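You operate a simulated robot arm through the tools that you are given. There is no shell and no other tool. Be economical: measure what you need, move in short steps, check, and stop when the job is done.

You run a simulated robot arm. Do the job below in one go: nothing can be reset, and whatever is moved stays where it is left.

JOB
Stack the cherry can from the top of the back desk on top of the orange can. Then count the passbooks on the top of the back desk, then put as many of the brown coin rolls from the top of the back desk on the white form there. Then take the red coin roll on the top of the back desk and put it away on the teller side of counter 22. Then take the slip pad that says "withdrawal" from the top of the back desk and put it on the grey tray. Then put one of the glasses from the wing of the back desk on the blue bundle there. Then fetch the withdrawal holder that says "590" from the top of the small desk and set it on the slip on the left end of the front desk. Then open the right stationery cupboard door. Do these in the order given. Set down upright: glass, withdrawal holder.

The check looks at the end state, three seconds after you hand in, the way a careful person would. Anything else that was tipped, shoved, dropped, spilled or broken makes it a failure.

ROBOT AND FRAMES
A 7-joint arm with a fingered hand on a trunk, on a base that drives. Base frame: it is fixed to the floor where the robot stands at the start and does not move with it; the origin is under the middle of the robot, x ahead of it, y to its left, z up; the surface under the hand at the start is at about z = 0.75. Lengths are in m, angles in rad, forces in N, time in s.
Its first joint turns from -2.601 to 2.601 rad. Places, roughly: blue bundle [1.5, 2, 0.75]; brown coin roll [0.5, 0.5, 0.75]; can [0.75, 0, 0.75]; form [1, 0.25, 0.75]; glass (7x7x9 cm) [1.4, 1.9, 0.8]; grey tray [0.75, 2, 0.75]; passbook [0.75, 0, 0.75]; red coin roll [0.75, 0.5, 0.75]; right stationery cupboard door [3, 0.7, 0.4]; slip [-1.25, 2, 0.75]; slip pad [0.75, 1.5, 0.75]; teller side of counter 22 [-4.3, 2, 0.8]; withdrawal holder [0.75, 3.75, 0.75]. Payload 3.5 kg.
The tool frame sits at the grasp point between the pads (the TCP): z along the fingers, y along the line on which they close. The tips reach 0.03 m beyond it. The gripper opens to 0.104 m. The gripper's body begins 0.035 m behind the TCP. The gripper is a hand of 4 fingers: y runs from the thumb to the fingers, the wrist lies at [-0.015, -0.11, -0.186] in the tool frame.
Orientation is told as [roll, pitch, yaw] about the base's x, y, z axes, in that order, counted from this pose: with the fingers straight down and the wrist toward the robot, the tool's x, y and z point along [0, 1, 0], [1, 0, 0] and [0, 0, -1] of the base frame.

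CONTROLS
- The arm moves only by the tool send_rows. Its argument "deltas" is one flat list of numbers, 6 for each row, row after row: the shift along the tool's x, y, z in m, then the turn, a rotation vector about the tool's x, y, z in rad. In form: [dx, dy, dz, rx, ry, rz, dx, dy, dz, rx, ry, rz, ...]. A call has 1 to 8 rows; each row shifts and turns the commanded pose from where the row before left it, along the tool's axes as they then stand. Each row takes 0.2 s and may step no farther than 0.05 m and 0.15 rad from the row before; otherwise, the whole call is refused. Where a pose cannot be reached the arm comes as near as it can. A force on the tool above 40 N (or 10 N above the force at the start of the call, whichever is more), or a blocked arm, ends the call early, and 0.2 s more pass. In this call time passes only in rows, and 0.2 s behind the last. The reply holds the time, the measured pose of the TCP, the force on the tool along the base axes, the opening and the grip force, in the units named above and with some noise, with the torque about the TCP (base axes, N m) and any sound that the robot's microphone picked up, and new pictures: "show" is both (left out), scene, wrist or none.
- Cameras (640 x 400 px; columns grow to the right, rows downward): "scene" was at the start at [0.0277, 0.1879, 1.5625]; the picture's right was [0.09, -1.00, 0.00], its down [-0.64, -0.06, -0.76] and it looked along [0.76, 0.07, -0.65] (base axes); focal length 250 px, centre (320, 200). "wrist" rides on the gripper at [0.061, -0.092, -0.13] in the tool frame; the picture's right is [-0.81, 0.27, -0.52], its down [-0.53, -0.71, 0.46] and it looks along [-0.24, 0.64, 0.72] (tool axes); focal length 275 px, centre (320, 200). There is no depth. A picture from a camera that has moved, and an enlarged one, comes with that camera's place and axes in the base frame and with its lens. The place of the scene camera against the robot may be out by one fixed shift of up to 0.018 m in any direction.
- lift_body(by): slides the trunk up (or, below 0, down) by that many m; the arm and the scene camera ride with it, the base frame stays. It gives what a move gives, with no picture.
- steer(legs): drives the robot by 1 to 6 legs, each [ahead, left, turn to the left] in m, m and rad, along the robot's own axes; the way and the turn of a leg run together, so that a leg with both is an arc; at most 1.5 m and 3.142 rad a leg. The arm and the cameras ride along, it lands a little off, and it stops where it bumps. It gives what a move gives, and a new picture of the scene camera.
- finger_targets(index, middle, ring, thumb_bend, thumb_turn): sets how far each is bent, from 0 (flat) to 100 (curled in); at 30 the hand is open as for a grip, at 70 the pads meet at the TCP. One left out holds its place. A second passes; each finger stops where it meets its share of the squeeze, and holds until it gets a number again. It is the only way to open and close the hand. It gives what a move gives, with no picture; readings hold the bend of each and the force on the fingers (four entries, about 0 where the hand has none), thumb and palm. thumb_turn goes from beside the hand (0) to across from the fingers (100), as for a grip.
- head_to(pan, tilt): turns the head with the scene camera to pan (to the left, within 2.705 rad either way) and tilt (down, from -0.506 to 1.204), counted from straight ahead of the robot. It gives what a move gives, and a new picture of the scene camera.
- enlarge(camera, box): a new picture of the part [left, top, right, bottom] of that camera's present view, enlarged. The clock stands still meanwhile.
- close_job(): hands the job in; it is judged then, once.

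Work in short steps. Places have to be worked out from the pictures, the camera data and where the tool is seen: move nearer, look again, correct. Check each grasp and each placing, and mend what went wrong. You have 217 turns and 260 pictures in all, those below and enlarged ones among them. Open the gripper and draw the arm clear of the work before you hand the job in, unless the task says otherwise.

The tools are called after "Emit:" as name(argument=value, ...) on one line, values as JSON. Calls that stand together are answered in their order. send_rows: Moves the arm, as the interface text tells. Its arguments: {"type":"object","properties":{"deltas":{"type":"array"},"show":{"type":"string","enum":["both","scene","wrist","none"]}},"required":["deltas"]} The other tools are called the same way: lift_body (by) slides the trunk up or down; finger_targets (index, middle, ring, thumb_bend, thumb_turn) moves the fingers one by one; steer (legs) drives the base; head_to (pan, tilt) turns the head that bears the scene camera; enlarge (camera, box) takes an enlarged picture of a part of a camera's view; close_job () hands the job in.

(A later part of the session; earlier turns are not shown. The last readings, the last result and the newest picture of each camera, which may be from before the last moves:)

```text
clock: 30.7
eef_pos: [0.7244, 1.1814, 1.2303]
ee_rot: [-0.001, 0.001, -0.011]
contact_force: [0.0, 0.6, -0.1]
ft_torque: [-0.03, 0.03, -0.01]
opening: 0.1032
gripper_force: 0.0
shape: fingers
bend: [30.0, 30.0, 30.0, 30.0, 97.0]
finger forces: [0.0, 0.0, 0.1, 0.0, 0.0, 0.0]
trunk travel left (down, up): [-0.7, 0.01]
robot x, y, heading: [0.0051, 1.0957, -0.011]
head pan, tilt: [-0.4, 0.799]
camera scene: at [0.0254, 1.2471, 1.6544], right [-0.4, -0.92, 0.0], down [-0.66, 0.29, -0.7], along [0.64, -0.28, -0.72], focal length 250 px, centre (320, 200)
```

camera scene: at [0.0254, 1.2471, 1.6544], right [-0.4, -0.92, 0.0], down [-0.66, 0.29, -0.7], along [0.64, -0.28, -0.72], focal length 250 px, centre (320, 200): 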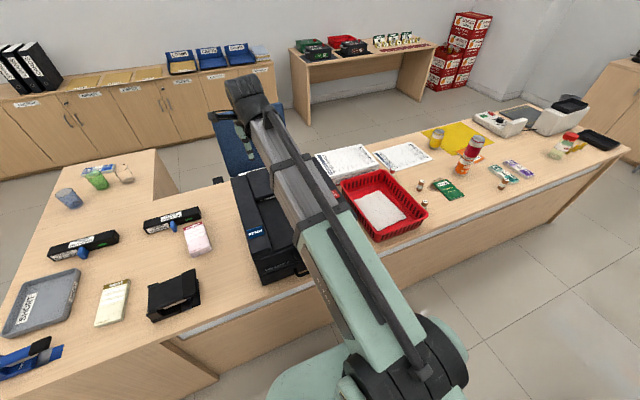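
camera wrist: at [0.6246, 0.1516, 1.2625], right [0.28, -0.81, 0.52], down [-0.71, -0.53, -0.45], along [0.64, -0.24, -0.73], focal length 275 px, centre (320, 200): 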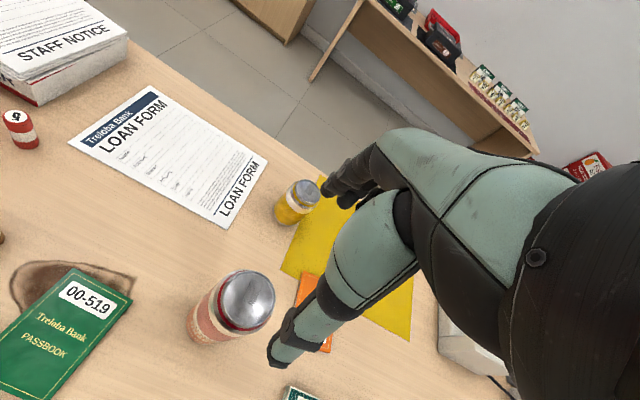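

So far two passbooks. I check the region behind and beside the machine with the wrist camera.

Emit:
enlarge(camera="wrist", box=[0, 0, 640, 400])

Emit:
enlarge(camera="scene", box=[300, 90, 640, 260])

```text
1.00 times, centred on (320, 200) of wrist (not enlarged: the box is as wide or as high as the picture)
camera zoom: at [0.6328, 1.243, 1.3618], right [0.27, -0.81, 0.52], down [-0.72, -0.52, -0.45], along [0.64, -0.25, -0.73], focal length 275 px, centre (320, 200)
```

zoom: 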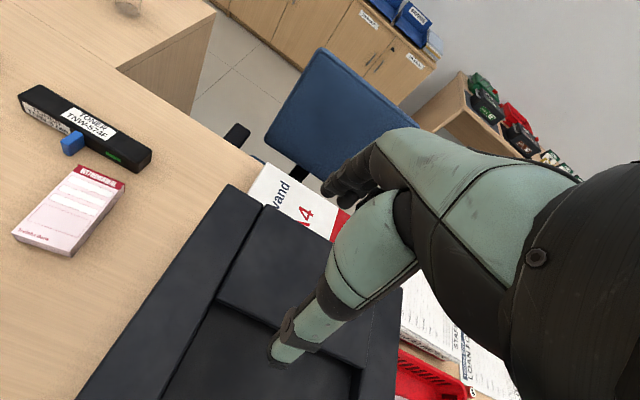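

```text
1.88 times, centred on (470, 175) of scene
camera zoom: at [0.0254, 1.2471, 1.6544], right [-0.4, -0.92, 0.0], down [-0.66, 0.29, -0.7], along [0.64, -0.28, -0.72], focal length 471 px, centre (38, 247)
```

zoom: 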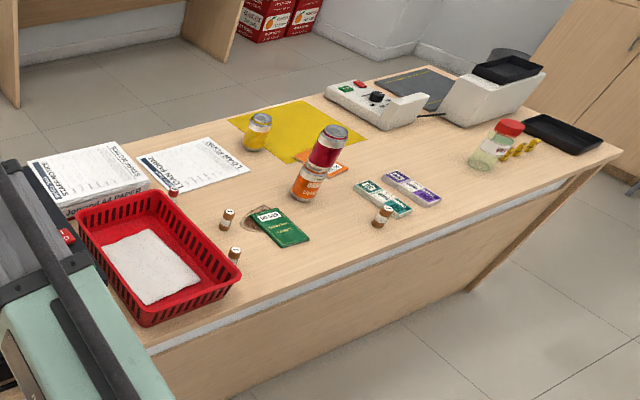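

Two passbooks are on the desk top (00-519, 00-746), so two brown rolls go on the loan form. I drive back right to about y=0.25 and lower the trunk again.

Emit:
steer(legs=[[0, -0.85, 0.012]])

Emit:
lift_body(by=-0.1)

Emit:
head_to(pan=0.0, tilt=0.8)

Emit:
enlarge(camera="wrist", box=[0, 0, 640, 400])

```text
clock: 35.2
eef_pos: [0.7203, 0.3487, 1.2299]
ee_rot: [-0.001, 0.001, 0.004]
contact_force: [0.2, 0.2, -0.1]
ft_torque: [0.01, 0.02, 0.0]
opening: 0.1032
gripper_force: 0.0
shape: fingers
bend: [30.0, 30.0, 30.0, 30.0, 97.0]
finger forces: [0.1, 0.1, 0.0, 0.1, 0.0, 0.0]
trunk travel left (down, up): [-0.7, 0.01]
robot x, y, heading: [0.0011, 0.2557, 0.001]
head pan, tilt: [-0.4, 0.799]
camera scene: at [0.0198, 0.4042, 1.6544], right [-0.39, -0.92, 0.0], down [-0.66, 0.28, -0.7], along [0.64, -0.27, -0.72], focal length 250 px, centre (320, 200)
```

scene: 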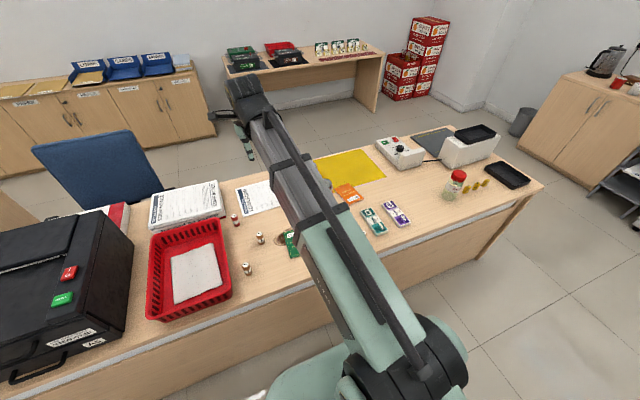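

```text
clock: 36.5
eef_pos: [0.7181, 0.3481, 1.1308]
ee_rot: [0.0, 0.001, 0.003]
contact_force: [-0.2, -0.1, -0.3]
ft_torque: [-0.05, 0.0, -0.03]
opening: 0.103
gripper_force: 0.0
shape: fingers
bend: [30.0, 30.0, 30.0, 30.0, 97.0]
finger forces: [0.0, 0.0, 0.0, 0.0, 0.0, 0.1]
trunk travel left (down, up): [-0.6, 0.11]
robot x, y, heading: [0.0021, 0.2538, 0.002]
head pan, tilt: [-0.4, 0.799]
```

```text
clock: 37.4
eef_pos: [0.7203, 0.3488, 1.1294]
ee_rot: [-0.001, 0.001, 0.003]
contact_force: [0.2, 1.7, -0.2]
ft_torque: [0.02, -0.02, -0.04]
opening: 0.1029
gripper_force: 0.1
shape: fingers
bend: [30.0, 30.0, 30.0, 30.0, 97.0]
finger forces: [0.0, 0.0, 0.0, 0.0, 0.1, 0.0]
trunk travel left (down, up): [-0.6, 0.11]
robot x, y, heading: [0.0029, 0.2572, 0.001]
head pan, tilt: [0.0, 0.799]
camera scene: at [0.0261, 0.4361, 1.5544], right [0.0, -1.0, 0.0], down [-0.72, 0.0, -0.7], along [0.7, 0.0, -0.72], focal length 250 px, centre (320, 200)
```

scene: 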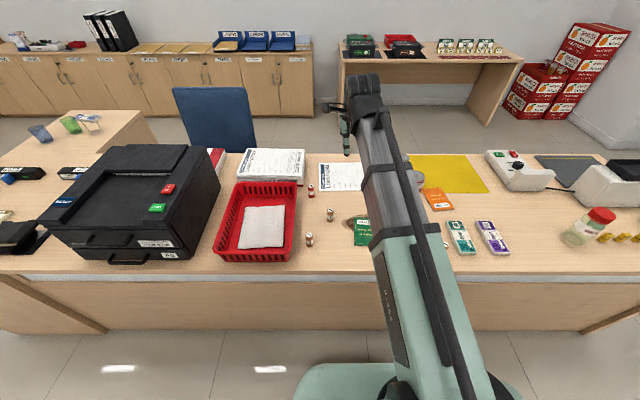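

```text
1.00 times, centred on (320, 200) of wrist (not enlarged: the box is as wide or as high as the picture)
camera zoom: at [0.6271, 0.4097, 1.2618], right [0.28, -0.81, 0.52], down [-0.71, -0.54, -0.45], along [0.64, -0.24, -0.73], focal length 275 px, centre (320, 200)
```

zoom: 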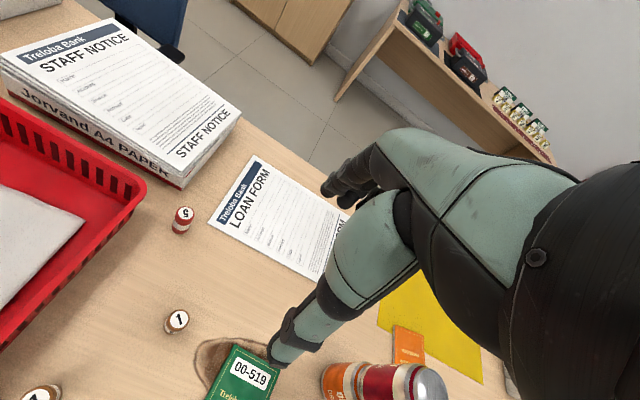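

Roll A is at about (0.70, 0.39). I move above it and descend partway to re-measure.

Emit:
send_rows(deltas=[0.02, -0.01, 0.04, 0, 0, 0, 0.021, -0.011, 0.04, 0, 0, 0, 0, 0, 0.045, 0, 0, 0, 0, 0, 0.045, 0, 0, 0, 0, 0, 0.045, 0, 0, 0], show="wrist")

Emit:
enlarge(camera="scene", box=[270, 140, 420, 260])

```text
clock: 38.6
eef_pos: [0.6961, 0.3882, 0.9137]
ee_rot: [-0.001, 0.002, 0.004]
contact_force: [0.3, -0.4, -0.6]
ft_torque: [-0.02, -0.02, 0.02]
opening: 0.103
gripper_force: 0.1
shape: fingers
bend: [30.0, 30.0, 30.0, 30.0, 97.0]
finger forces: [0.0, 0.0, 0.1, 0.1, 0.0, 0.1]
trunk travel left (down, up): [-0.6, 0.11]
robot x, y, heading: [0.0061, 0.2545, 0.006]
head pan, tilt: [0.0, 0.799]
camera wrist: at [0.6047, 0.4494, 1.0444], right [0.28, -0.81, 0.52], down [-0.71, -0.54, -0.45], along [0.64, -0.24, -0.73], focal length 275 px, centre (320, 200)
```

wrist: 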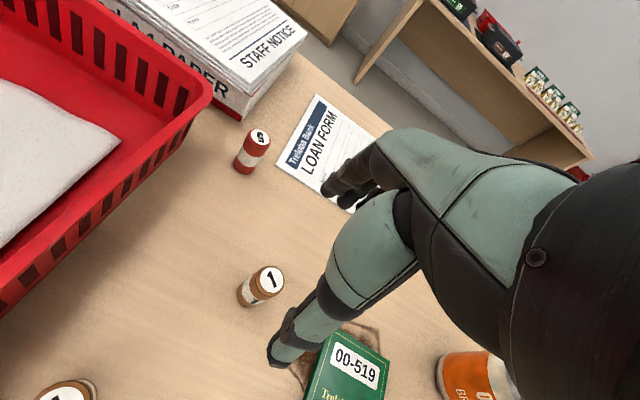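

```text
3.33 times, centred on (345, 200) of scene
camera zoom: at [0.0262, 0.4362, 1.5544], right [0.0, -1.0, 0.0], down [-0.72, 0.0, -0.7], along [0.7, 0.0, -0.72], focal length 835 px, centre (237, 200)
```

zoom: 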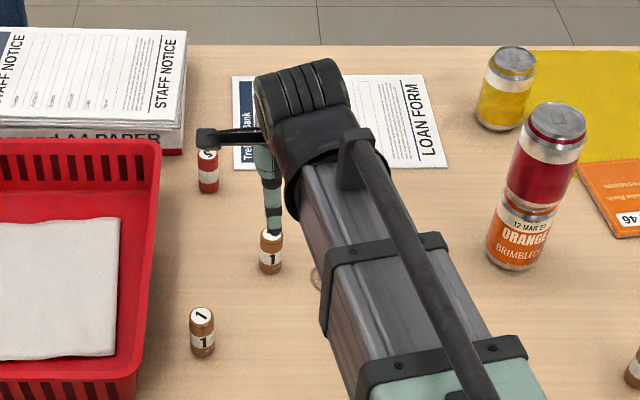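

Roll A is centred at (0.700, 0.388), top at 0.807. I descend to grasp height.

Emit:
send_rows(deltas=[0, 0.004, 0.042, 0, 0, 0, 0, 0, 0.042, 0, 0, 0, 0, 0, 0.04, 0, 0, 0], show="wrist")

```text
clock: 39.4
eef_pos: [0.7004, 0.3915, 0.7892]
ee_rot: [0.001, 0.002, 0.006]
contact_force: [-0.2, -0.2, 0.0]
ft_torque: [-0.02, -0.02, 0.0]
opening: 0.1028
gripper_force: 0.1
shape: fingers
bend: [30.0, 30.0, 30.0, 30.0, 97.0]
finger forces: [0.1, 0.0, 0.0, 0.0, 0.0, 0.1]
trunk travel left (down, up): [-0.6, 0.11]
robot x, y, heading: [0.0072, 0.2571, -0.002]
head pan, tilt: [0.0, 0.799]
camera wrist: at [0.6089, 0.4516, 0.9209], right [0.28, -0.81, 0.52], down [-0.71, -0.54, -0.45], along [0.64, -0.24, -0.73], focal length 275 px, centre (320, 200)
```

wrist: 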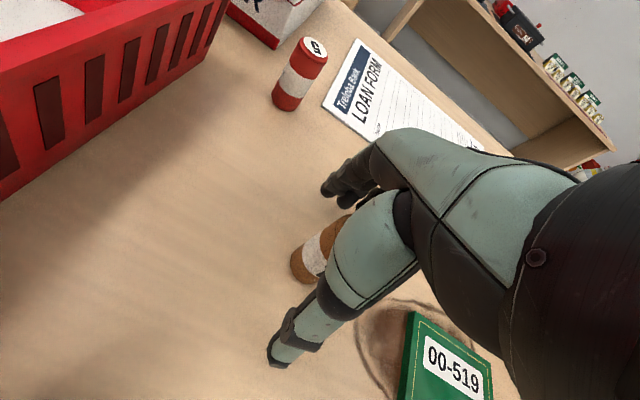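

The roll is between thumb and fingers. Close and lift a little.

Emit:
finger_targets(index=70, middle=70, ring=70, thumb_bend=70)

Emit:
send_rows(deltas=[0, 0, -0.04, 0, 0, 0, 0, 0, -0.04, 0, 0, 0], show="both")

```text
clock: 40.4
eef_pos: [0.701, 0.3904, 0.789]
ee_rot: [0.0, 0.004, 0.004]
contact_force: [-0.5, -0.4, -0.2]
ft_torque: [0.0, 0.02, -0.01]
opening: 0.0165
gripper_force: 6.7
shape: fingers
bend: [65.0, 66.0, 70.0, 63.0, 96.0]
finger forces: [2.8, 3.9, 0.1, 0.0, 6.3, 0.0]
trunk travel left (down, up): [-0.6, 0.11]
robot x, y, heading: [-0.0012, 0.2566, 0.003]
head pan, tilt: [0.0, 0.799]
```

```text
clock: 41.0
eef_pos: [0.6998, 0.3886, 0.8712]
ee_rot: [0.001, 0.005, 0.003]
contact_force: [0.4, -0.5, -0.8]
ft_torque: [0.01, -0.04, -0.02]
opening: 0.0162
gripper_force: 7.0
shape: fingers
bend: [66.0, 66.0, 70.0, 63.0, 96.0]
finger forces: [3.0, 3.8, 0.0, 0.0, 6.1, 0.0]
trunk travel left (down, up): [-0.6, 0.11]
robot x, y, heading: [0.0006, 0.2558, 0.002]
head pan, tilt: [0.0, 0.799]
camera scene: at [0.026, 0.4361, 1.5543], right [0.0, -1.0, 0.0], down [-0.72, 0.0, -0.7], along [0.7, 0.0, -0.72], focal length 250 px, centre (320, 200)
camera wrist: at [0.6075, 0.4509, 1.003], right [0.28, -0.81, 0.52], down [-0.71, -0.54, -0.45], along [0.64, -0.24, -0.73], focal length 275 px, centre (320, 200)
```

scene: 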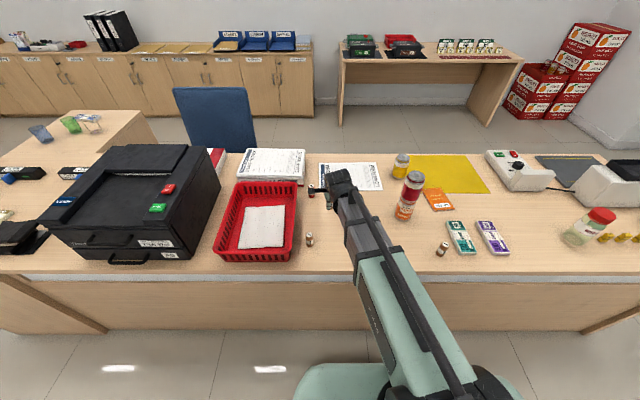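
wrist: 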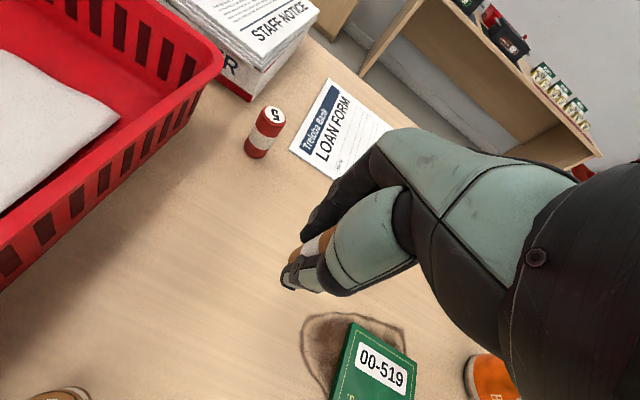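

Roll A is held upright. I carry it over the near-left half of the form.

Emit:
send_rows(deltas=[-0.01, 0.04, -0.005, 0, 0, 0, -0.01, 0.04, 0, 0, 0, 0, -0.01, 0.04, 0, 0, 0, 0, -0.01, 0.04, 0, 0, 0, 0, -0.01, 0.04, 0, 0, 0, 0, -0.01, 0.04, 0, 0, 0, 0], show="both")

Emit:
enlarge(camera="scene", box=[270, 140, 420, 260])

```text
clock: 42.4
eef_pos: [0.9403, 0.3318, 0.8749]
ee_rot: [0.0, 0.004, 0.003]
contact_force: [0.0, 0.7, -2.4]
ft_torque: [0.04, -0.02, 0.02]
opening: 0.0163
gripper_force: 6.4
shape: fingers
bend: [66.0, 66.0, 70.0, 63.0, 96.0]
finger forces: [2.8, 3.9, 0.0, 0.0, 6.1, 0.1]
trunk travel left (down, up): [-0.6, 0.11]
robot x, y, heading: [0.0011, 0.256, 0.0]
head pan, tilt: [0.0, 0.799]
camera scene: at [0.0267, 0.4361, 1.5543], right [0.0, -1.0, 0.0], down [-0.72, 0.0, -0.7], along [0.7, 0.0, -0.72], focal length 250 px, centre (320, 200)
camera wrist: at [0.8488, 0.3925, 1.0075], right [0.28, -0.81, 0.52], down [-0.71, -0.54, -0.45], along [0.64, -0.24, -0.73], focal length 275 px, centre (320, 200)
```

scene: 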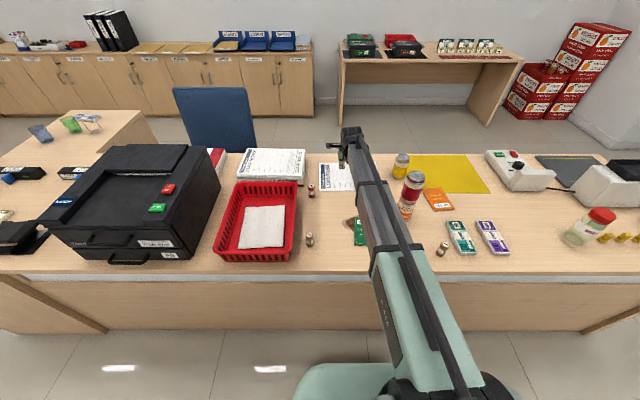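
wrist: 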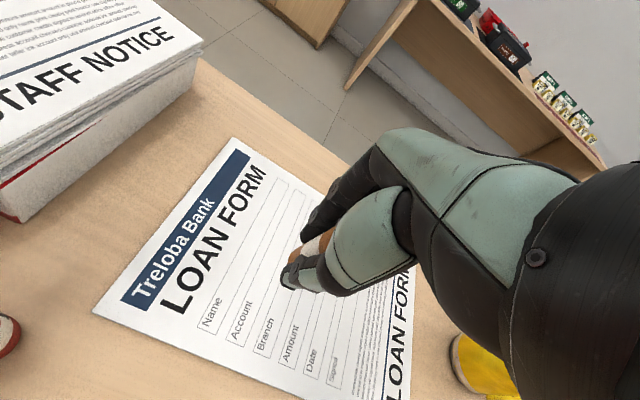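

```text
3.33 times, centred on (345, 200) of scene
camera zoom: at [0.0267, 0.4361, 1.5543], right [0.0, -1.0, 0.0], down [-0.72, 0.0, -0.7], along [0.7, 0.0, -0.72], focal length 835 px, centre (237, 200)
```

zoom: 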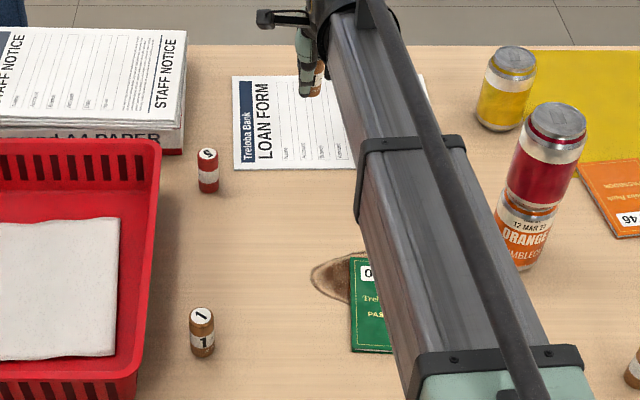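

The spot (0.94, 0.33) is well inside the form. I lower.

Emit:
send_rows(deltas=[0, 0, 0.04, 0, 0, 0, 0, 0, 0.035, 0, 0, 0, 0, 0, 0.006, 0, 0, 0], show="none")

Emit:
send_rows(deltas=[0, 0, 0.003, 0, 0, 0], show="wrist")

```text
clock: 43.2
eef_pos: [0.9395, 0.3294, 0.7938]
ee_rot: [-0.001, 0.004, 0.006]
contact_force: [0.4, 0.4, -1.4]
ft_torque: [-0.01, 0.01, 0.02]
opening: 0.0161
gripper_force: 6.3
shape: fingers
bend: [66.0, 66.0, 70.0, 63.0, 96.0]
finger forces: [2.8, 3.9, 0.1, 0.0, 6.2, 0.1]
trunk travel left (down, up): [-0.6, 0.11]
robot x, y, heading: [0.0058, 0.256, 0.002]
head pan, tilt: [0.0, 0.799]
```

```text
clock: 43.6
eef_pos: [0.9423, 0.3311, 0.793]
ee_rot: [-0.001, 0.001, 0.002]
contact_force: [-0.4, 0.4, 1.2]
ft_torque: [0.02, 0.0, 0.0]
opening: 0.0162
gripper_force: 7.3
shape: fingers
bend: [66.0, 66.0, 70.0, 64.0, 96.0]
finger forces: [3.2, 3.9, 0.0, 0.0, 6.5, 0.0]
trunk travel left (down, up): [-0.6, 0.11]
robot x, y, heading: [0.0035, 0.2568, 0.002]
head pan, tilt: [0.0, 0.799]
camera wrist: at [0.8484, 0.3915, 0.9236], right [0.28, -0.81, 0.52], down [-0.71, -0.54, -0.45], along [0.64, -0.24, -0.73], focal length 275 px, centre (320, 200)
```

wrist: 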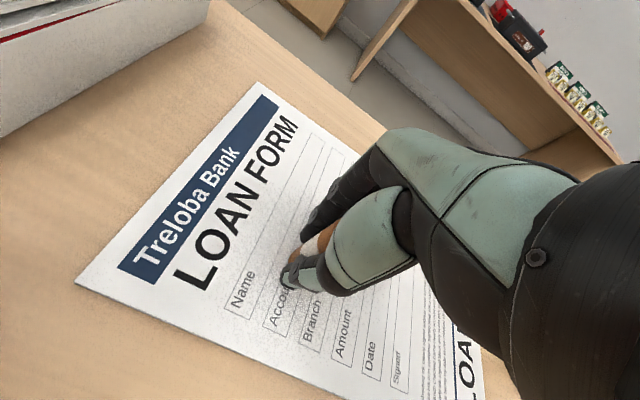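

Light contact. One more millimetre, then open and rise.

Emit:
send_rows(deltas=[0, 0, 0.001, 0, 0, 0], show="none")

Emit:
finger_targets(index=30, middle=30, ring=30, thumb_bend=30)

Emit:
send_rows(deltas=[0, 0, -0.03, 0, 0, 0, 0, 0, -0.04, 0, 0, 0, 0, 0, -0.045, 0, 0, 0], show="wrist")

```text
clock: 44.0
eef_pos: [0.9402, 0.3296, 0.7905]
ee_rot: [0.0, 0.001, 0.004]
contact_force: [-0.5, -0.5, 4.3]
ft_torque: [0.03, -0.01, -0.02]
opening: 0.0164
gripper_force: 6.8
shape: fingers
bend: [66.0, 66.0, 70.0, 64.0, 96.0]
finger forces: [3.2, 4.1, 0.0, 0.0, 7.0, 0.1]
trunk travel left (down, up): [-0.6, 0.11]
robot x, y, heading: [0.0048, 0.2533, 0.003]
head pan, tilt: [0.0, 0.799]
```

```text
clock: 45.0
eef_pos: [0.9412, 0.3299, 0.7915]
ee_rot: [0.001, 0.003, 0.003]
contact_force: [-0.1, 0.6, 0.2]
ft_torque: [-0.03, 0.0, 0.0]
opening: 0.1028
gripper_force: 0.2
shape: fingers
bend: [30.0, 30.0, 30.0, 30.0, 97.0]
finger forces: [0.0, 0.0, 0.0, 0.0, 0.0, 0.0]
trunk travel left (down, up): [-0.6, 0.11]
robot x, y, heading: [0.0046, 0.258, 0.011]
head pan, tilt: [0.0, 0.799]
```

```text
clock: 45.8
eef_pos: [0.9405, 0.3296, 0.9076]
ee_rot: [0.001, 0.001, 0.003]
contact_force: [-0.1, -1.3, -0.7]
ft_torque: [0.02, 0.0, 0.02]
opening: 0.1028
gripper_force: 0.0
shape: fingers
bend: [30.0, 30.0, 30.0, 30.0, 97.0]
finger forces: [0.1, 0.0, 0.0, 0.0, 0.1, 0.1]
trunk travel left (down, up): [-0.6, 0.11]
robot x, y, heading: [0.0038, 0.2577, 0.007]
head pan, tilt: [0.0, 0.799]
camera wrist: at [0.8498, 0.3896, 1.0387], right [0.28, -0.81, 0.52], down [-0.71, -0.54, -0.45], along [0.64, -0.24, -0.73], focal length 275 px, centre (320, 200)
```

wrist: 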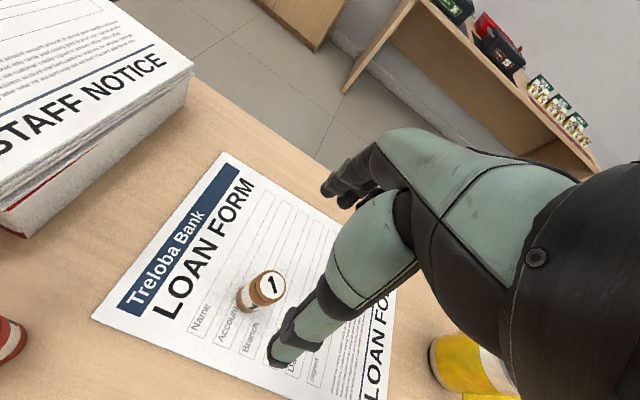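

Roll A stands on the form. Now to roll B at about (0.577, 0.469).

Emit:
send_rows(deltas=[0.0172, -0.0454, -0.002, 0, 0, 0, 0.0172, -0.0454, 0, 0, 0, 0, 0.0172, -0.0454, 0, 0, 0, 0, 0.0172, -0.0454, 0, 0, 0, 0, 0.0172, -0.0454, 0, 0, 0, 0, 0.0172, -0.0454, 0, 0, 0, 0, 0.0172, -0.0454, 0, 0, 0, 0, 0.0172, -0.0454, 0, 0, 0, 0], show="both")

```text
clock: 47.6
eef_pos: [0.5776, 0.465, 0.9109]
ee_rot: [0.0, 0.0, 0.004]
contact_force: [0.3, 0.0, -0.1]
ft_torque: [0.0, 0.04, 0.02]
opening: 0.103
gripper_force: 0.0
shape: fingers
bend: [30.0, 30.0, 30.0, 30.0, 97.0]
finger forces: [0.0, 0.0, 0.1, 0.1, 0.0, 0.0]
trunk travel left (down, up): [-0.6, 0.11]
robot x, y, heading: [0.0032, 0.2544, 0.003]
head pan, tilt: [0.0, 0.799]
camera scene: at [0.0258, 0.4362, 1.5544], right [0.0, -1.0, 0.0], down [-0.72, 0.0, -0.7], along [0.7, 0.0, -0.72], focal length 250 px, centre (320, 200)
camera wrist: at [0.4855, 0.5257, 1.0422], right [0.28, -0.81, 0.52], down [-0.71, -0.54, -0.45], along [0.64, -0.24, -0.73], focal length 275 px, centre (320, 200)
```

scene: 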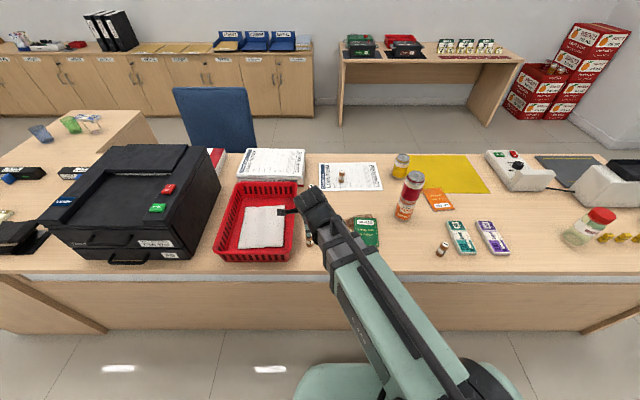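
wrist: 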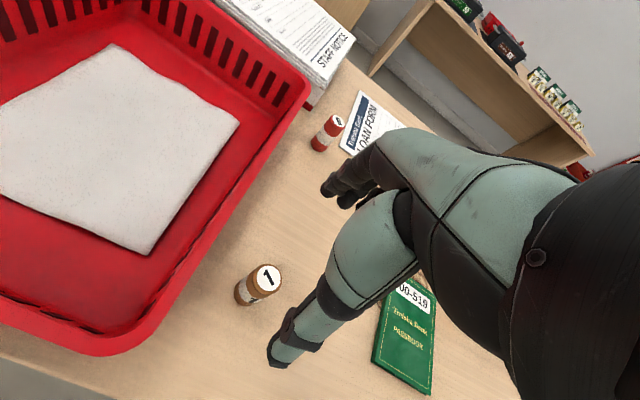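

Roll B measured at (0.578, 0.471); the basket rim at y≈0.525 leaves room. I descend and stop for a look.

Emit:
send_rows(deltas=[0.002, 0.0, 0.042, 0, 0, 0, 0, 0, 0.042, 0, 0, 0, 0, 0, 0.036, 0, 0, 0], show="wrist")

```text
clock: 48.4
eef_pos: [0.5787, 0.4694, 0.7895]
ee_rot: [0.001, 0.004, 0.003]
contact_force: [0.4, -0.4, 0.5]
ft_torque: [0.02, 0.03, -0.02]
opening: 0.1027
gripper_force: 0.1
shape: fingers
bend: [30.0, 30.0, 30.0, 30.0, 97.0]
finger forces: [0.0, 0.0, 0.0, 0.0, 0.0, 0.0]
trunk travel left (down, up): [-0.6, 0.11]
robot x, y, heading: [-0.0004, 0.2568, 0.003]
head pan, tilt: [0.0, 0.799]
camera wrist: at [0.4867, 0.5299, 0.92], right [0.28, -0.81, 0.52], down [-0.71, -0.54, -0.45], along [0.64, -0.24, -0.73], focal length 275 px, centre (320, 200)
```

wrist: 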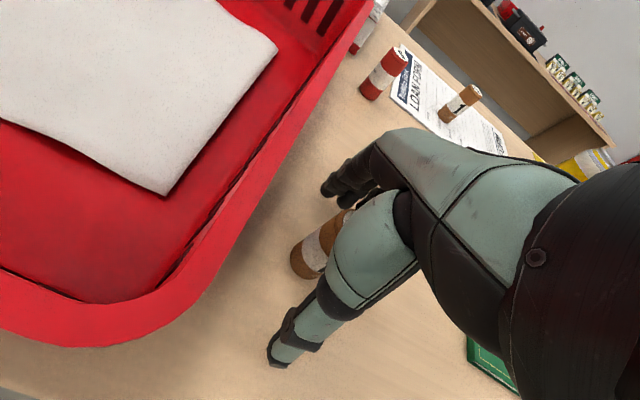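

Clear of the basket and the roll is between the pads. Close and lift.

Emit:
finger_targets(index=70, middle=70, ring=70, thumb_bend=70)

Emit:
send_rows(deltas=[0, 0, -0.04, 0, 0, 0, 0, 0, -0.045, 0, 0, 0, 0, 0, -0.045, 0, 0, 0], show="wrist")

```text
clock: 49.4
eef_pos: [0.5792, 0.4683, 0.789]
ee_rot: [-0.001, 0.003, 0.003]
contact_force: [-0.4, -0.1, 0.2]
ft_torque: [0.01, 0.01, 0.0]
opening: 0.0176
gripper_force: 6.8
shape: fingers
bend: [65.0, 66.0, 70.0, 63.0, 96.0]
finger forces: [3.1, 3.7, 0.0, 0.1, 6.8, 0.0]
trunk travel left (down, up): [-0.6, 0.11]
robot x, y, heading: [0.0, 0.2555, 0.005]
head pan, tilt: [0.0, 0.799]
```

```text
clock: 50.2
eef_pos: [0.5778, 0.4707, 0.9174]
ee_rot: [0.0, 0.004, 0.002]
contact_force: [0.0, 0.2, -1.5]
ft_torque: [-0.01, -0.04, -0.01]
opening: 0.018
gripper_force: 6.1
shape: fingers
bend: [65.0, 67.0, 70.0, 63.0, 96.0]
finger forces: [3.2, 3.6, 0.1, 0.1, 6.7, 0.1]
trunk travel left (down, up): [-0.6, 0.11]
robot x, y, heading: [-0.0001, 0.2549, 0.003]
head pan, tilt: [0.0, 0.799]
camera wrist: at [0.4857, 0.531, 1.0488], right [0.28, -0.81, 0.52], down [-0.71, -0.54, -0.45], along [0.64, -0.24, -0.73], focal length 275 px, centre (320, 200)
```

wrist: 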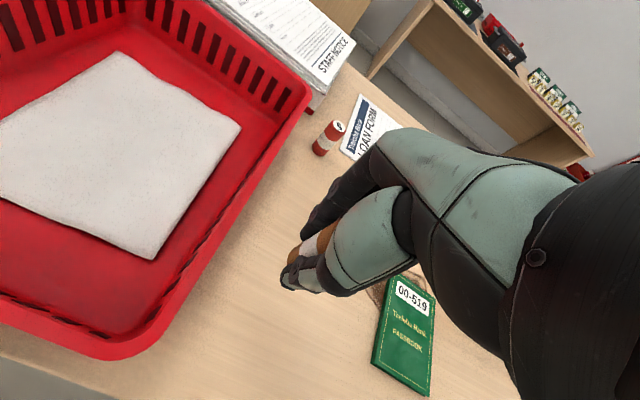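

Held. I carry it over to (0.94, 0.24) on the form.

Emit:
send_rows(deltas=[-0.0256, 0.0402, 0, 0, 0, 0, -0.0256, 0.0402, 0, 0, 0, 0, -0.0256, 0.0402, 0, 0, 0, 0, -0.0256, 0.0402, 0, 0, 0, 0, -0.0256, 0.0402, 0, 0, 0, 0, -0.0256, 0.0402, 0, 0, 0, 0, -0.0256, 0.0402, 0, 0, 0, 0, -0.0256, 0.0402, 0, 0, 0, 0], show="none")

Emit:
send_rows(deltas=[-0.0256, 0.0402, 0, 0, 0, 0, 0, 0, 0.045, 0, 0, 0, 0, 0, 0.04, 0, 0, 0], show="both")

```text
clock: 52.0
eef_pos: [0.9027, 0.2648, 0.9159]
ee_rot: [0.001, 0.005, 0.004]
contact_force: [-0.2, -0.2, -0.7]
ft_torque: [0.03, 0.0, 0.0]
opening: 0.0179
gripper_force: 7.1
shape: fingers
bend: [65.0, 67.0, 70.0, 63.0, 96.0]
finger forces: [3.1, 3.6, 0.0, 0.0, 6.7, 0.0]
trunk travel left (down, up): [-0.6, 0.11]
robot x, y, heading: [-0.0017, 0.2583, 0.007]
head pan, tilt: [0.0, 0.799]
```

```text
clock: 52.8
eef_pos: [0.943, 0.2399, 0.8326]
ee_rot: [0.0, 0.002, 0.002]
contact_force: [-0.5, -0.3, -2.1]
ft_torque: [0.0, 0.01, 0.02]
opening: 0.0177
gripper_force: 6.9
shape: fingers
bend: [65.0, 67.0, 70.0, 63.0, 96.0]
finger forces: [3.2, 3.6, 0.0, 0.2, 6.5, 0.0]
trunk travel left (down, up): [-0.6, 0.11]
robot x, y, heading: [0.0047, 0.2546, 0.003]
head pan, tilt: [0.0, 0.799]
camera scene: at [0.0264, 0.4363, 1.5544], right [0.0, -1.0, 0.0], down [-0.72, 0.0, -0.7], along [0.7, 0.0, -0.72], focal length 250 px, centre (320, 200)
camera wrist: at [0.8504, 0.3004, 0.9634], right [0.28, -0.81, 0.52], down [-0.71, -0.54, -0.45], along [0.64, -0.24, -0.73], focal length 275 px, centre (320, 200)
```

scene: 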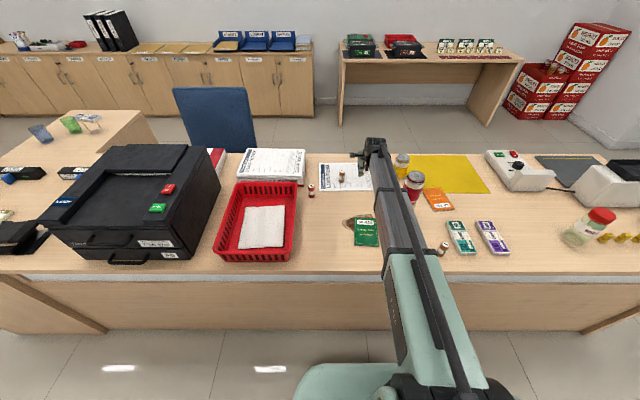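
wrist: 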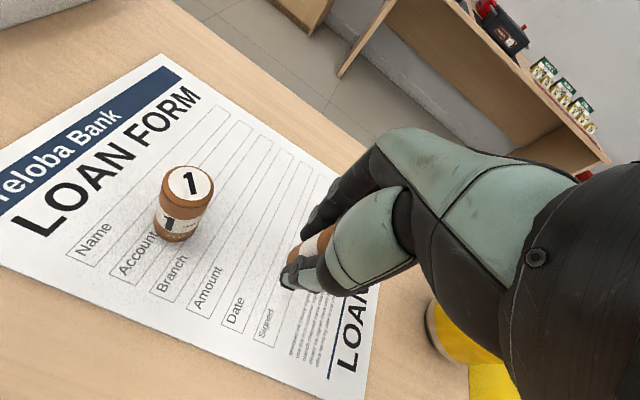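

Good position on the form. Lower to contact, release, rise.

Emit:
send_rows(deltas=[0, 0, 0.03, 0, 0, 0, 0, 0, 0.009, 0, 0, 0, 0, 0, 0.003, 0, 0, 0], show="none")

Emit:
finger_targets(index=30, middle=30, ring=30, thumb_bend=30)

Emit:
send_rows(deltas=[0, 0, -0.03, 0, 0, 0, 0, 0, -0.04, 0, 0, 0, 0, 0, -0.045, 0, 0, 0], show="both")

```text
clock: 53.6
eef_pos: [0.9399, 0.239, 0.7898]
ee_rot: [0.0, 0.002, 0.003]
contact_force: [-0.2, 0.6, 4.5]
ft_torque: [0.05, 0.03, -0.02]
opening: 0.0175
gripper_force: 7.7
shape: fingers
bend: [65.0, 67.0, 70.0, 64.0, 96.0]
finger forces: [3.5, 4.1, 0.1, 0.0, 7.3, 0.0]
trunk travel left (down, up): [-0.6, 0.11]
robot x, y, heading: [0.005, 0.2574, 0.003]
head pan, tilt: [0.0, 0.799]
```

```text
clock: 54.6
eef_pos: [0.9419, 0.2386, 0.79]
ee_rot: [0.0, 0.003, 0.002]
contact_force: [0.2, -0.3, 0.1]
ft_torque: [0.0, -0.04, -0.04]
opening: 0.103
gripper_force: 0.1
shape: fingers
bend: [30.0, 30.0, 30.0, 30.0, 97.0]
finger forces: [0.0, 0.0, 0.0, 0.0, 0.0, 0.0]
trunk travel left (down, up): [-0.6, 0.11]
robot x, y, heading: [-0.0011, 0.2547, 0.001]
head pan, tilt: [0.0, 0.799]
```

```text
clock: 55.4
eef_pos: [0.9419, 0.239, 0.9044]
ee_rot: [-0.001, 0.002, 0.002]
contact_force: [0.3, -0.3, 0.2]
ft_torque: [0.02, 0.05, 0.03]
opening: 0.1029
gripper_force: 0.0
shape: fingers
bend: [30.0, 30.0, 30.0, 30.0, 97.0]
finger forces: [0.0, 0.0, 0.0, 0.0, 0.1, 0.0]
trunk travel left (down, up): [-0.6, 0.11]
robot x, y, heading: [-0.0005, 0.2613, 0.001]
head pan, tilt: [0.0, 0.799]
camera scene: at [0.0259, 0.4361, 1.5543], right [0.0, -1.0, 0.0], down [-0.72, 0.0, -0.7], along [0.7, 0.0, -0.72], focal length 250 px, centre (320, 200)
camera wrist: at [0.8494, 0.3, 1.0362], right [0.28, -0.81, 0.52], down [-0.71, -0.54, -0.45], along [0.64, -0.24, -0.73], focal length 275 px, centre (320, 200)
```

scene: 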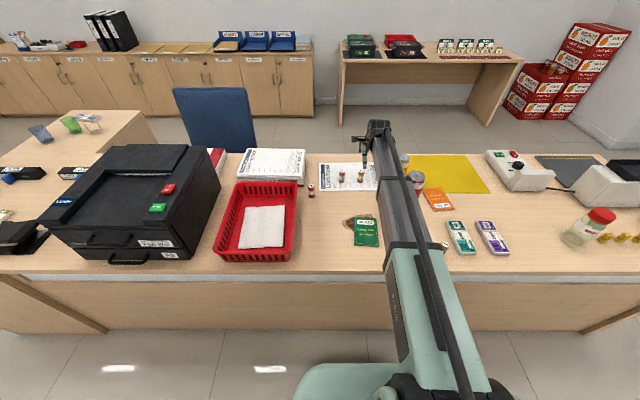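
wrist: 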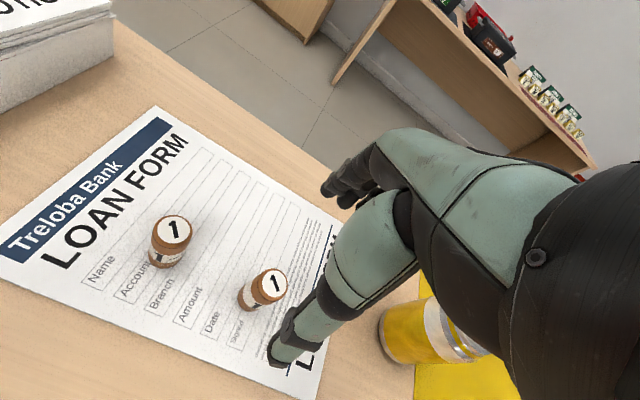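

Two rolls stand on the form. The red roll sits at about (0.838, 0.467) between basket and paper ream; I approach with a slight yaw to keep fingers off the ream.

Emit:
send_rows(deltas=[0.0436, -0.0208, 0, 0, 0, 0, 0.0436, -0.0208, 0, 0, 0, 0, 0.0436, -0.0208, 0, 0, 0, 0, 0.0436, -0.0208, 0, 0, 0, 0, 0.0436, -0.0208, 0, 0, 0, 0, 0, 0, 0, 0, 0, 0.125, 0, 0, 0, 0, 0, 0.125], show="both")

Emit:
enlarge(camera="scene", box=[220, 120, 370, 240])

```text
clock: 57.0
eef_pos: [0.8361, 0.4565, 0.9067]
ee_rot: [0.0, 0.003, -0.247]
contact_force: [-0.7, 0.3, -0.4]
ft_torque: [-0.02, -0.01, 0.03]
opening: 0.1028
gripper_force: 0.1
shape: fingers
bend: [30.0, 30.0, 30.0, 30.0, 97.0]
finger forces: [0.0, 0.1, 0.0, 0.0, 0.0, 0.1]
trunk travel left (down, up): [-0.6, 0.11]
robot x, y, heading: [0.0053, 0.2545, 0.003]
head pan, tilt: [0.0, 0.799]
camera scene: at [0.0262, 0.436, 1.5544], right [0.0, -1.0, 0.0], down [-0.72, 0.0, -0.7], along [0.7, 0.0, -0.72], focal length 250 px, centre (320, 200)
camera wrist: at [0.762, 0.5391, 1.037], right [0.07, -0.85, 0.52], down [-0.82, -0.34, -0.45], along [0.56, -0.39, -0.73], focal length 275 px, centre (320, 200)
```

scene: 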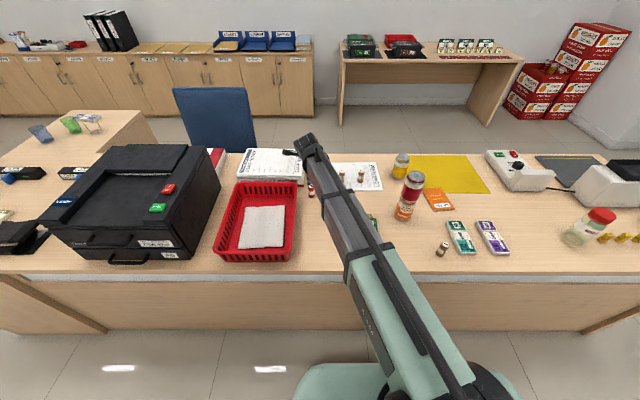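
wrist: 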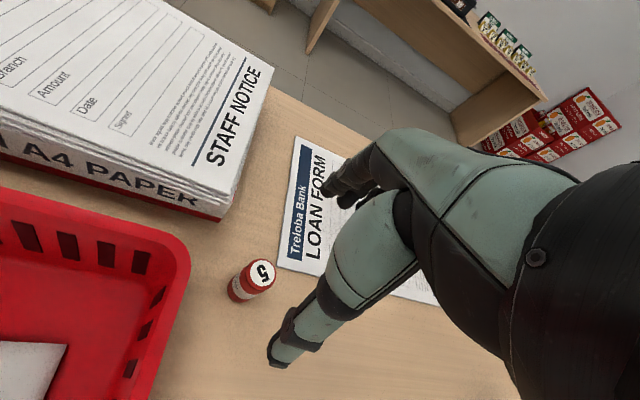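

```text
3.33 times, centred on (295, 180) of scene
camera zoom: at [0.0262, 0.436, 1.5544], right [0.0, -1.0, 0.0], down [-0.72, 0.0, -0.7], along [0.7, 0.0, -0.72], focal length 835 px, centre (403, 267)
```

zoom: 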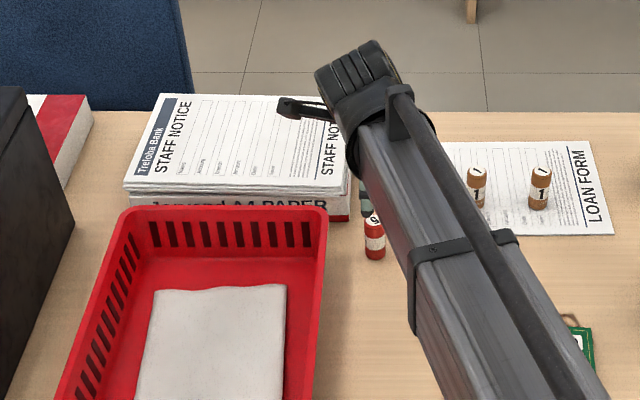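

Red roll at (0.840, 0.470), ream corner at (0.909, 0.511), basket rim y≈0.525. I descend carefully.

Emit:
send_rows(deltas=[0.008, 0.002, 0.04, 0, 0, 0, 0, 0, 0.03, 0, 0, 0], show="wrist")

```text
clock: 57.6
eef_pos: [0.8393, 0.4654, 0.837]
ee_rot: [0.0, 0.003, -0.246]
contact_force: [0.1, -1.4, 0.0]
ft_torque: [0.02, 0.01, 0.02]
opening: 0.1029
gripper_force: 0.0
shape: fingers
bend: [30.0, 30.0, 30.0, 30.0, 97.0]
finger forces: [0.1, 0.0, 0.1, 0.0, 0.1, 0.0]
trunk travel left (down, up): [-0.6, 0.11]
robot x, y, heading: [0.0075, 0.2557, 0.005]
head pan, tilt: [0.0, 0.799]
camera wrist: at [0.7647, 0.5475, 0.9689], right [0.07, -0.85, 0.52], down [-0.82, -0.34, -0.45], along [0.56, -0.39, -0.73], focal length 275 px, centre (320, 200)
```

wrist: 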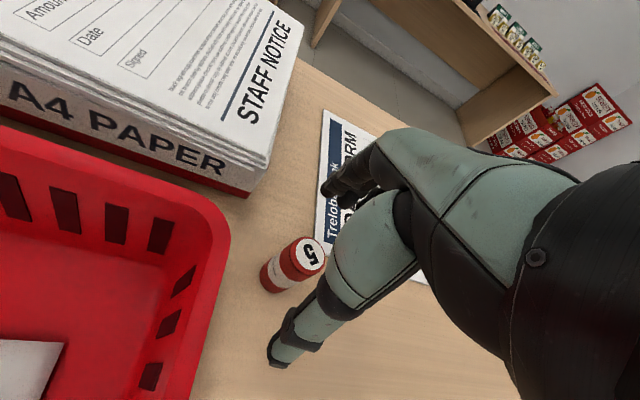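

Clear on all sides. Continue down to grasp height.

Emit:
send_rows(deltas=[0, 0, 0.03, 0, 0, 0, 0, 0, 0.017, 0, 0, 0], show="wrist")

Emit:
finger_targets(index=70, middle=70, ring=70, thumb_bend=70)

Emit:
send_rows(deltas=[0, 0, -0.04, 0, 0, 0, 0, 0, -0.045, 0, 0, 0, 0, 0, -0.045, 0, 0, 0, 0, 0, -0.045, 0, 0, 0, 0, 0, -0.045, 0, 0, 0], show="both")

```text
clock: 58.2
eef_pos: [0.8396, 0.4649, 0.7899]
ee_rot: [-0.002, 0.002, -0.244]
contact_force: [0.1, 0.4, -0.1]
ft_torque: [0.0, -0.02, 0.01]
opening: 0.1026
gripper_force: 0.0
shape: fingers
bend: [30.0, 30.0, 30.0, 30.0, 97.0]
finger forces: [0.1, 0.1, 0.1, 0.1, 0.1, 0.1]
trunk travel left (down, up): [-0.6, 0.11]
robot x, y, heading: [-0.0017, 0.2571, 0.006]
head pan, tilt: [0.0, 0.799]
camera wrist: at [0.7652, 0.5461, 0.9208], right [0.07, -0.85, 0.52], down [-0.82, -0.34, -0.45], along [0.56, -0.39, -0.73], focal length 275 px, centre (320, 200)
```

wrist: 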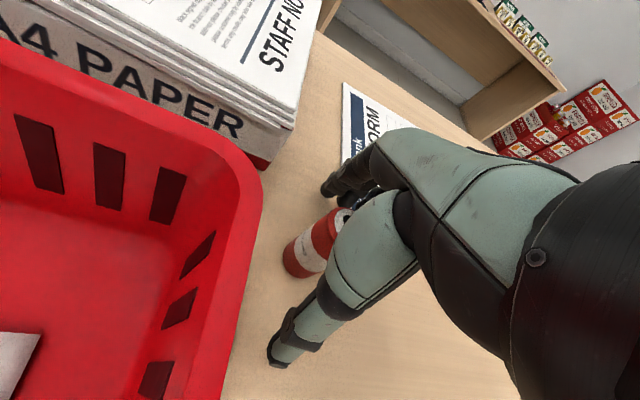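

```text
clock: 59.2
eef_pos: [0.8394, 0.4638, 0.7891]
ee_rot: [-0.001, 0.003, -0.246]
contact_force: [0.9, -0.3, 0.2]
ft_torque: [-0.03, 0.03, 0.0]
opening: 0.0213
gripper_force: 7.0
shape: fingers
bend: [62.0, 68.0, 70.0, 63.0, 97.0]
finger forces: [5.2, 1.9, 0.0, 0.0, 7.0, 0.0]
trunk travel left (down, up): [-0.6, 0.11]
robot x, y, heading: [0.0032, 0.2563, 0.002]
head pan, tilt: [0.0, 0.799]
```

```text
clock: 60.4
eef_pos: [0.8404, 0.4631, 1.0113]
ee_rot: [0.0, 0.003, -0.247]
contact_force: [0.8, 0.1, -1.6]
ft_torque: [-0.01, -0.01, -0.02]
opening: 0.0215
gripper_force: 6.4
shape: fingers
bend: [62.0, 68.0, 70.0, 63.0, 97.0]
finger forces: [5.2, 1.8, 0.0, 0.1, 6.9, 0.1]
trunk travel left (down, up): [-0.6, 0.11]
robot x, y, heading: [0.002, 0.2559, 0.002]
head pan, tilt: [0.0, 0.799]
camera scene: at [0.0261, 0.4361, 1.5543], right [0.0, -1.0, 0.0], down [-0.72, 0.0, -0.7], along [0.7, 0.0, -0.72], focal length 250 px, centre (320, 200)
camera wrist: at [0.7653, 0.5456, 1.1424], right [0.07, -0.85, 0.52], down [-0.82, -0.34, -0.45], along [0.56, -0.39, -0.73], focal length 275 px, centre (320, 200)
```

scene: 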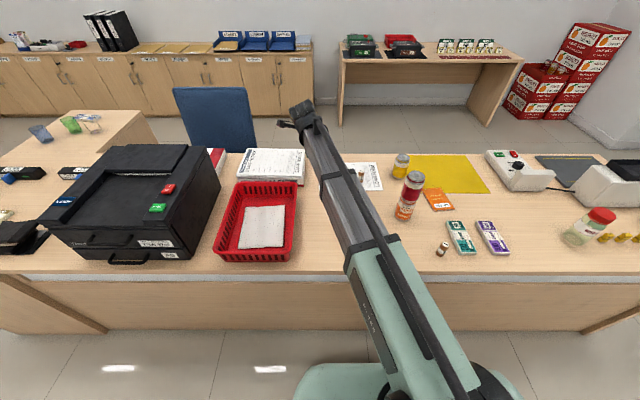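
wrist: 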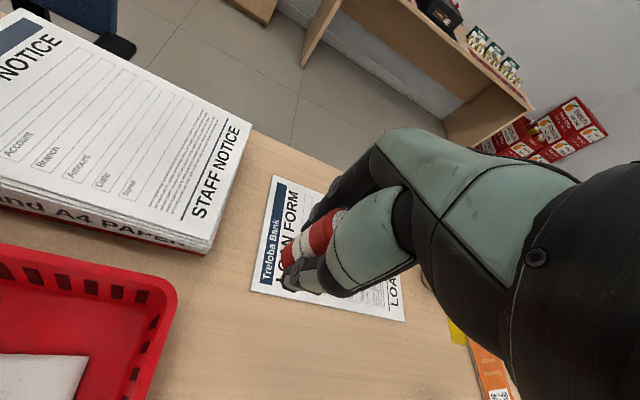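

The red roll is held. I raise and retract the arm for driving, and look around behind.

Emit:
send_rows(deltas=[0, 0, -0.045, 0, 0, 0, 0, 0, -0.045, 0, 0, 0, 0, 0, -0.04, 0, 0, 0, 0, -0.045, 0, 0, 0, 0, 0, -0.045, 0, 0, 0, -0.125, 0, -0.045, 0, 0, 0, -0.125, 0, -0.045, 0, 0, 0, 0, 0, -0.02, 0, 0, 0, 0], show="none")

Emit:
head_to(pan=2.2, tilt=0.25)

Emit:
head_to(pan=2.7, tilt=0.25)

```text
clock: 62.2
eef_pos: [0.6411, 0.4898, 1.1391]
ee_rot: [-0.001, 0.004, 0.005]
contact_force: [-0.7, -0.1, -0.9]
ft_torque: [-0.03, -0.02, -0.02]
opening: 0.0216
gripper_force: 6.7
shape: fingers
bend: [62.0, 68.0, 70.0, 63.0, 97.0]
finger forces: [5.4, 1.7, 0.0, 0.0, 6.9, 0.0]
trunk travel left (down, up): [-0.6, 0.11]
robot x, y, heading: [0.002, 0.2565, 0.003]
head pan, tilt: [0.0, 0.799]
```

```text
clock: 64.3
eef_pos: [0.6412, 0.4894, 1.1397]
ee_rot: [0.0, 0.003, 0.003]
contact_force: [0.0, -0.4, -1.8]
ft_torque: [0.0, 0.02, 0.0]
opening: 0.0213
gripper_force: 7.3
shape: fingers
bend: [62.0, 68.0, 70.0, 63.0, 97.0]
finger forces: [5.4, 1.8, 0.0, 0.1, 6.9, 0.0]
trunk travel left (down, up): [-0.6, 0.11]
robot x, y, heading: [0.0019, 0.2582, 0.001]
head pan, tilt: [2.201, 0.25]
camera scene: at [-0.1096, 0.5112, 1.6034], right [0.81, 0.59, 0.0], down [0.15, -0.2, -0.97], along [-0.57, 0.78, -0.25], focal length 250 px, centre (320, 200)
```

scene: 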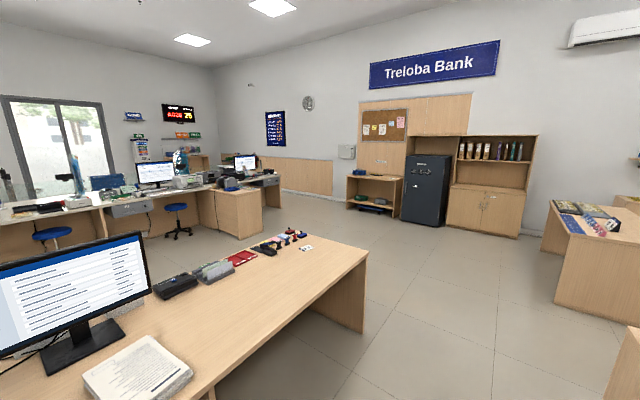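

```text
clock: 65.2
eef_pos: [0.6407, 0.4901, 1.1397]
ee_rot: [-0.001, 0.003, 0.003]
contact_force: [0.8, 0.6, -2.1]
ft_torque: [0.01, 0.02, 0.05]
opening: 0.0215
gripper_force: 7.2
shape: fingers
bend: [62.0, 68.0, 70.0, 63.0, 97.0]
finger forces: [5.3, 1.7, 0.0, 0.0, 6.9, 0.0]
trunk travel left (down, up): [-0.6, 0.11]
robot x, y, heading: [0.0053, 0.2542, 0.003]
head pan, tilt: [2.7, 0.25]
camera scene: at [-0.1389, 0.4756, 1.6034], right [0.42, 0.91, 0.0], down [0.22, -0.11, -0.97], along [-0.88, 0.41, -0.25], focal length 250 px, centre (320, 200)
```

scene: 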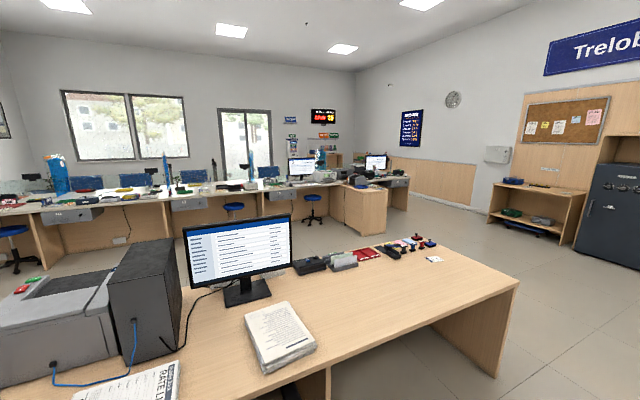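

Teller counters are beyond the front desk. I enlarge to find the counter numbers.

Emit:
enlarge(camera="scene", box=[0, 140, 210, 280])

Emit:
enlarge(camera="scene", box=[200, 100, 420, 240])

```text
2.86 times, centred on (105, 210) of scene
camera zoom: at [-0.1389, 0.4756, 1.6034], right [0.42, 0.91, 0.0], down [0.22, -0.11, -0.97], along [-0.88, 0.41, -0.25], focal length 715 px, centre (934, 171)
```

zoom: 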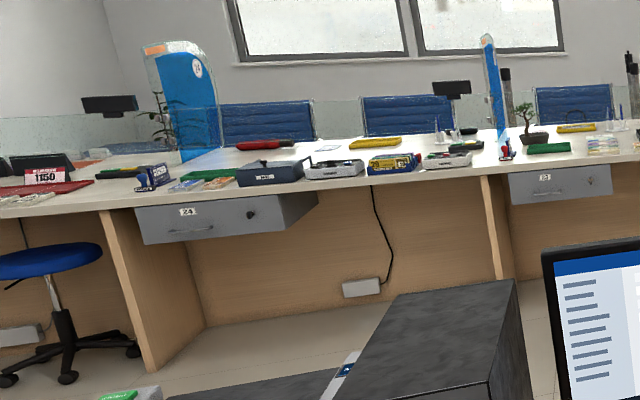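

```text
2.86 times, centred on (310, 170) of scene
camera zoom: at [-0.1389, 0.4756, 1.6034], right [0.42, 0.91, 0.0], down [0.22, -0.11, -0.97], along [-0.88, 0.41, -0.25], focal length 715 px, centre (349, 286)
```

zoom: 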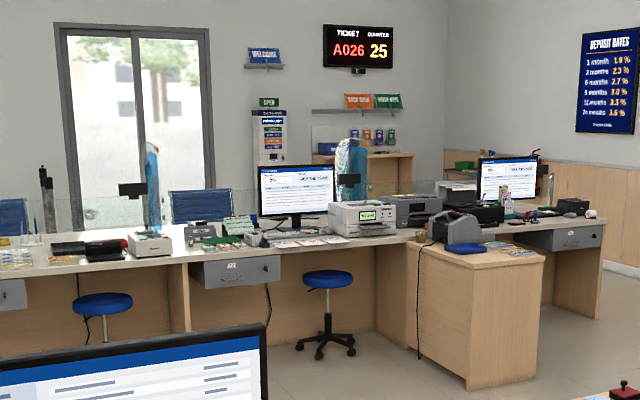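

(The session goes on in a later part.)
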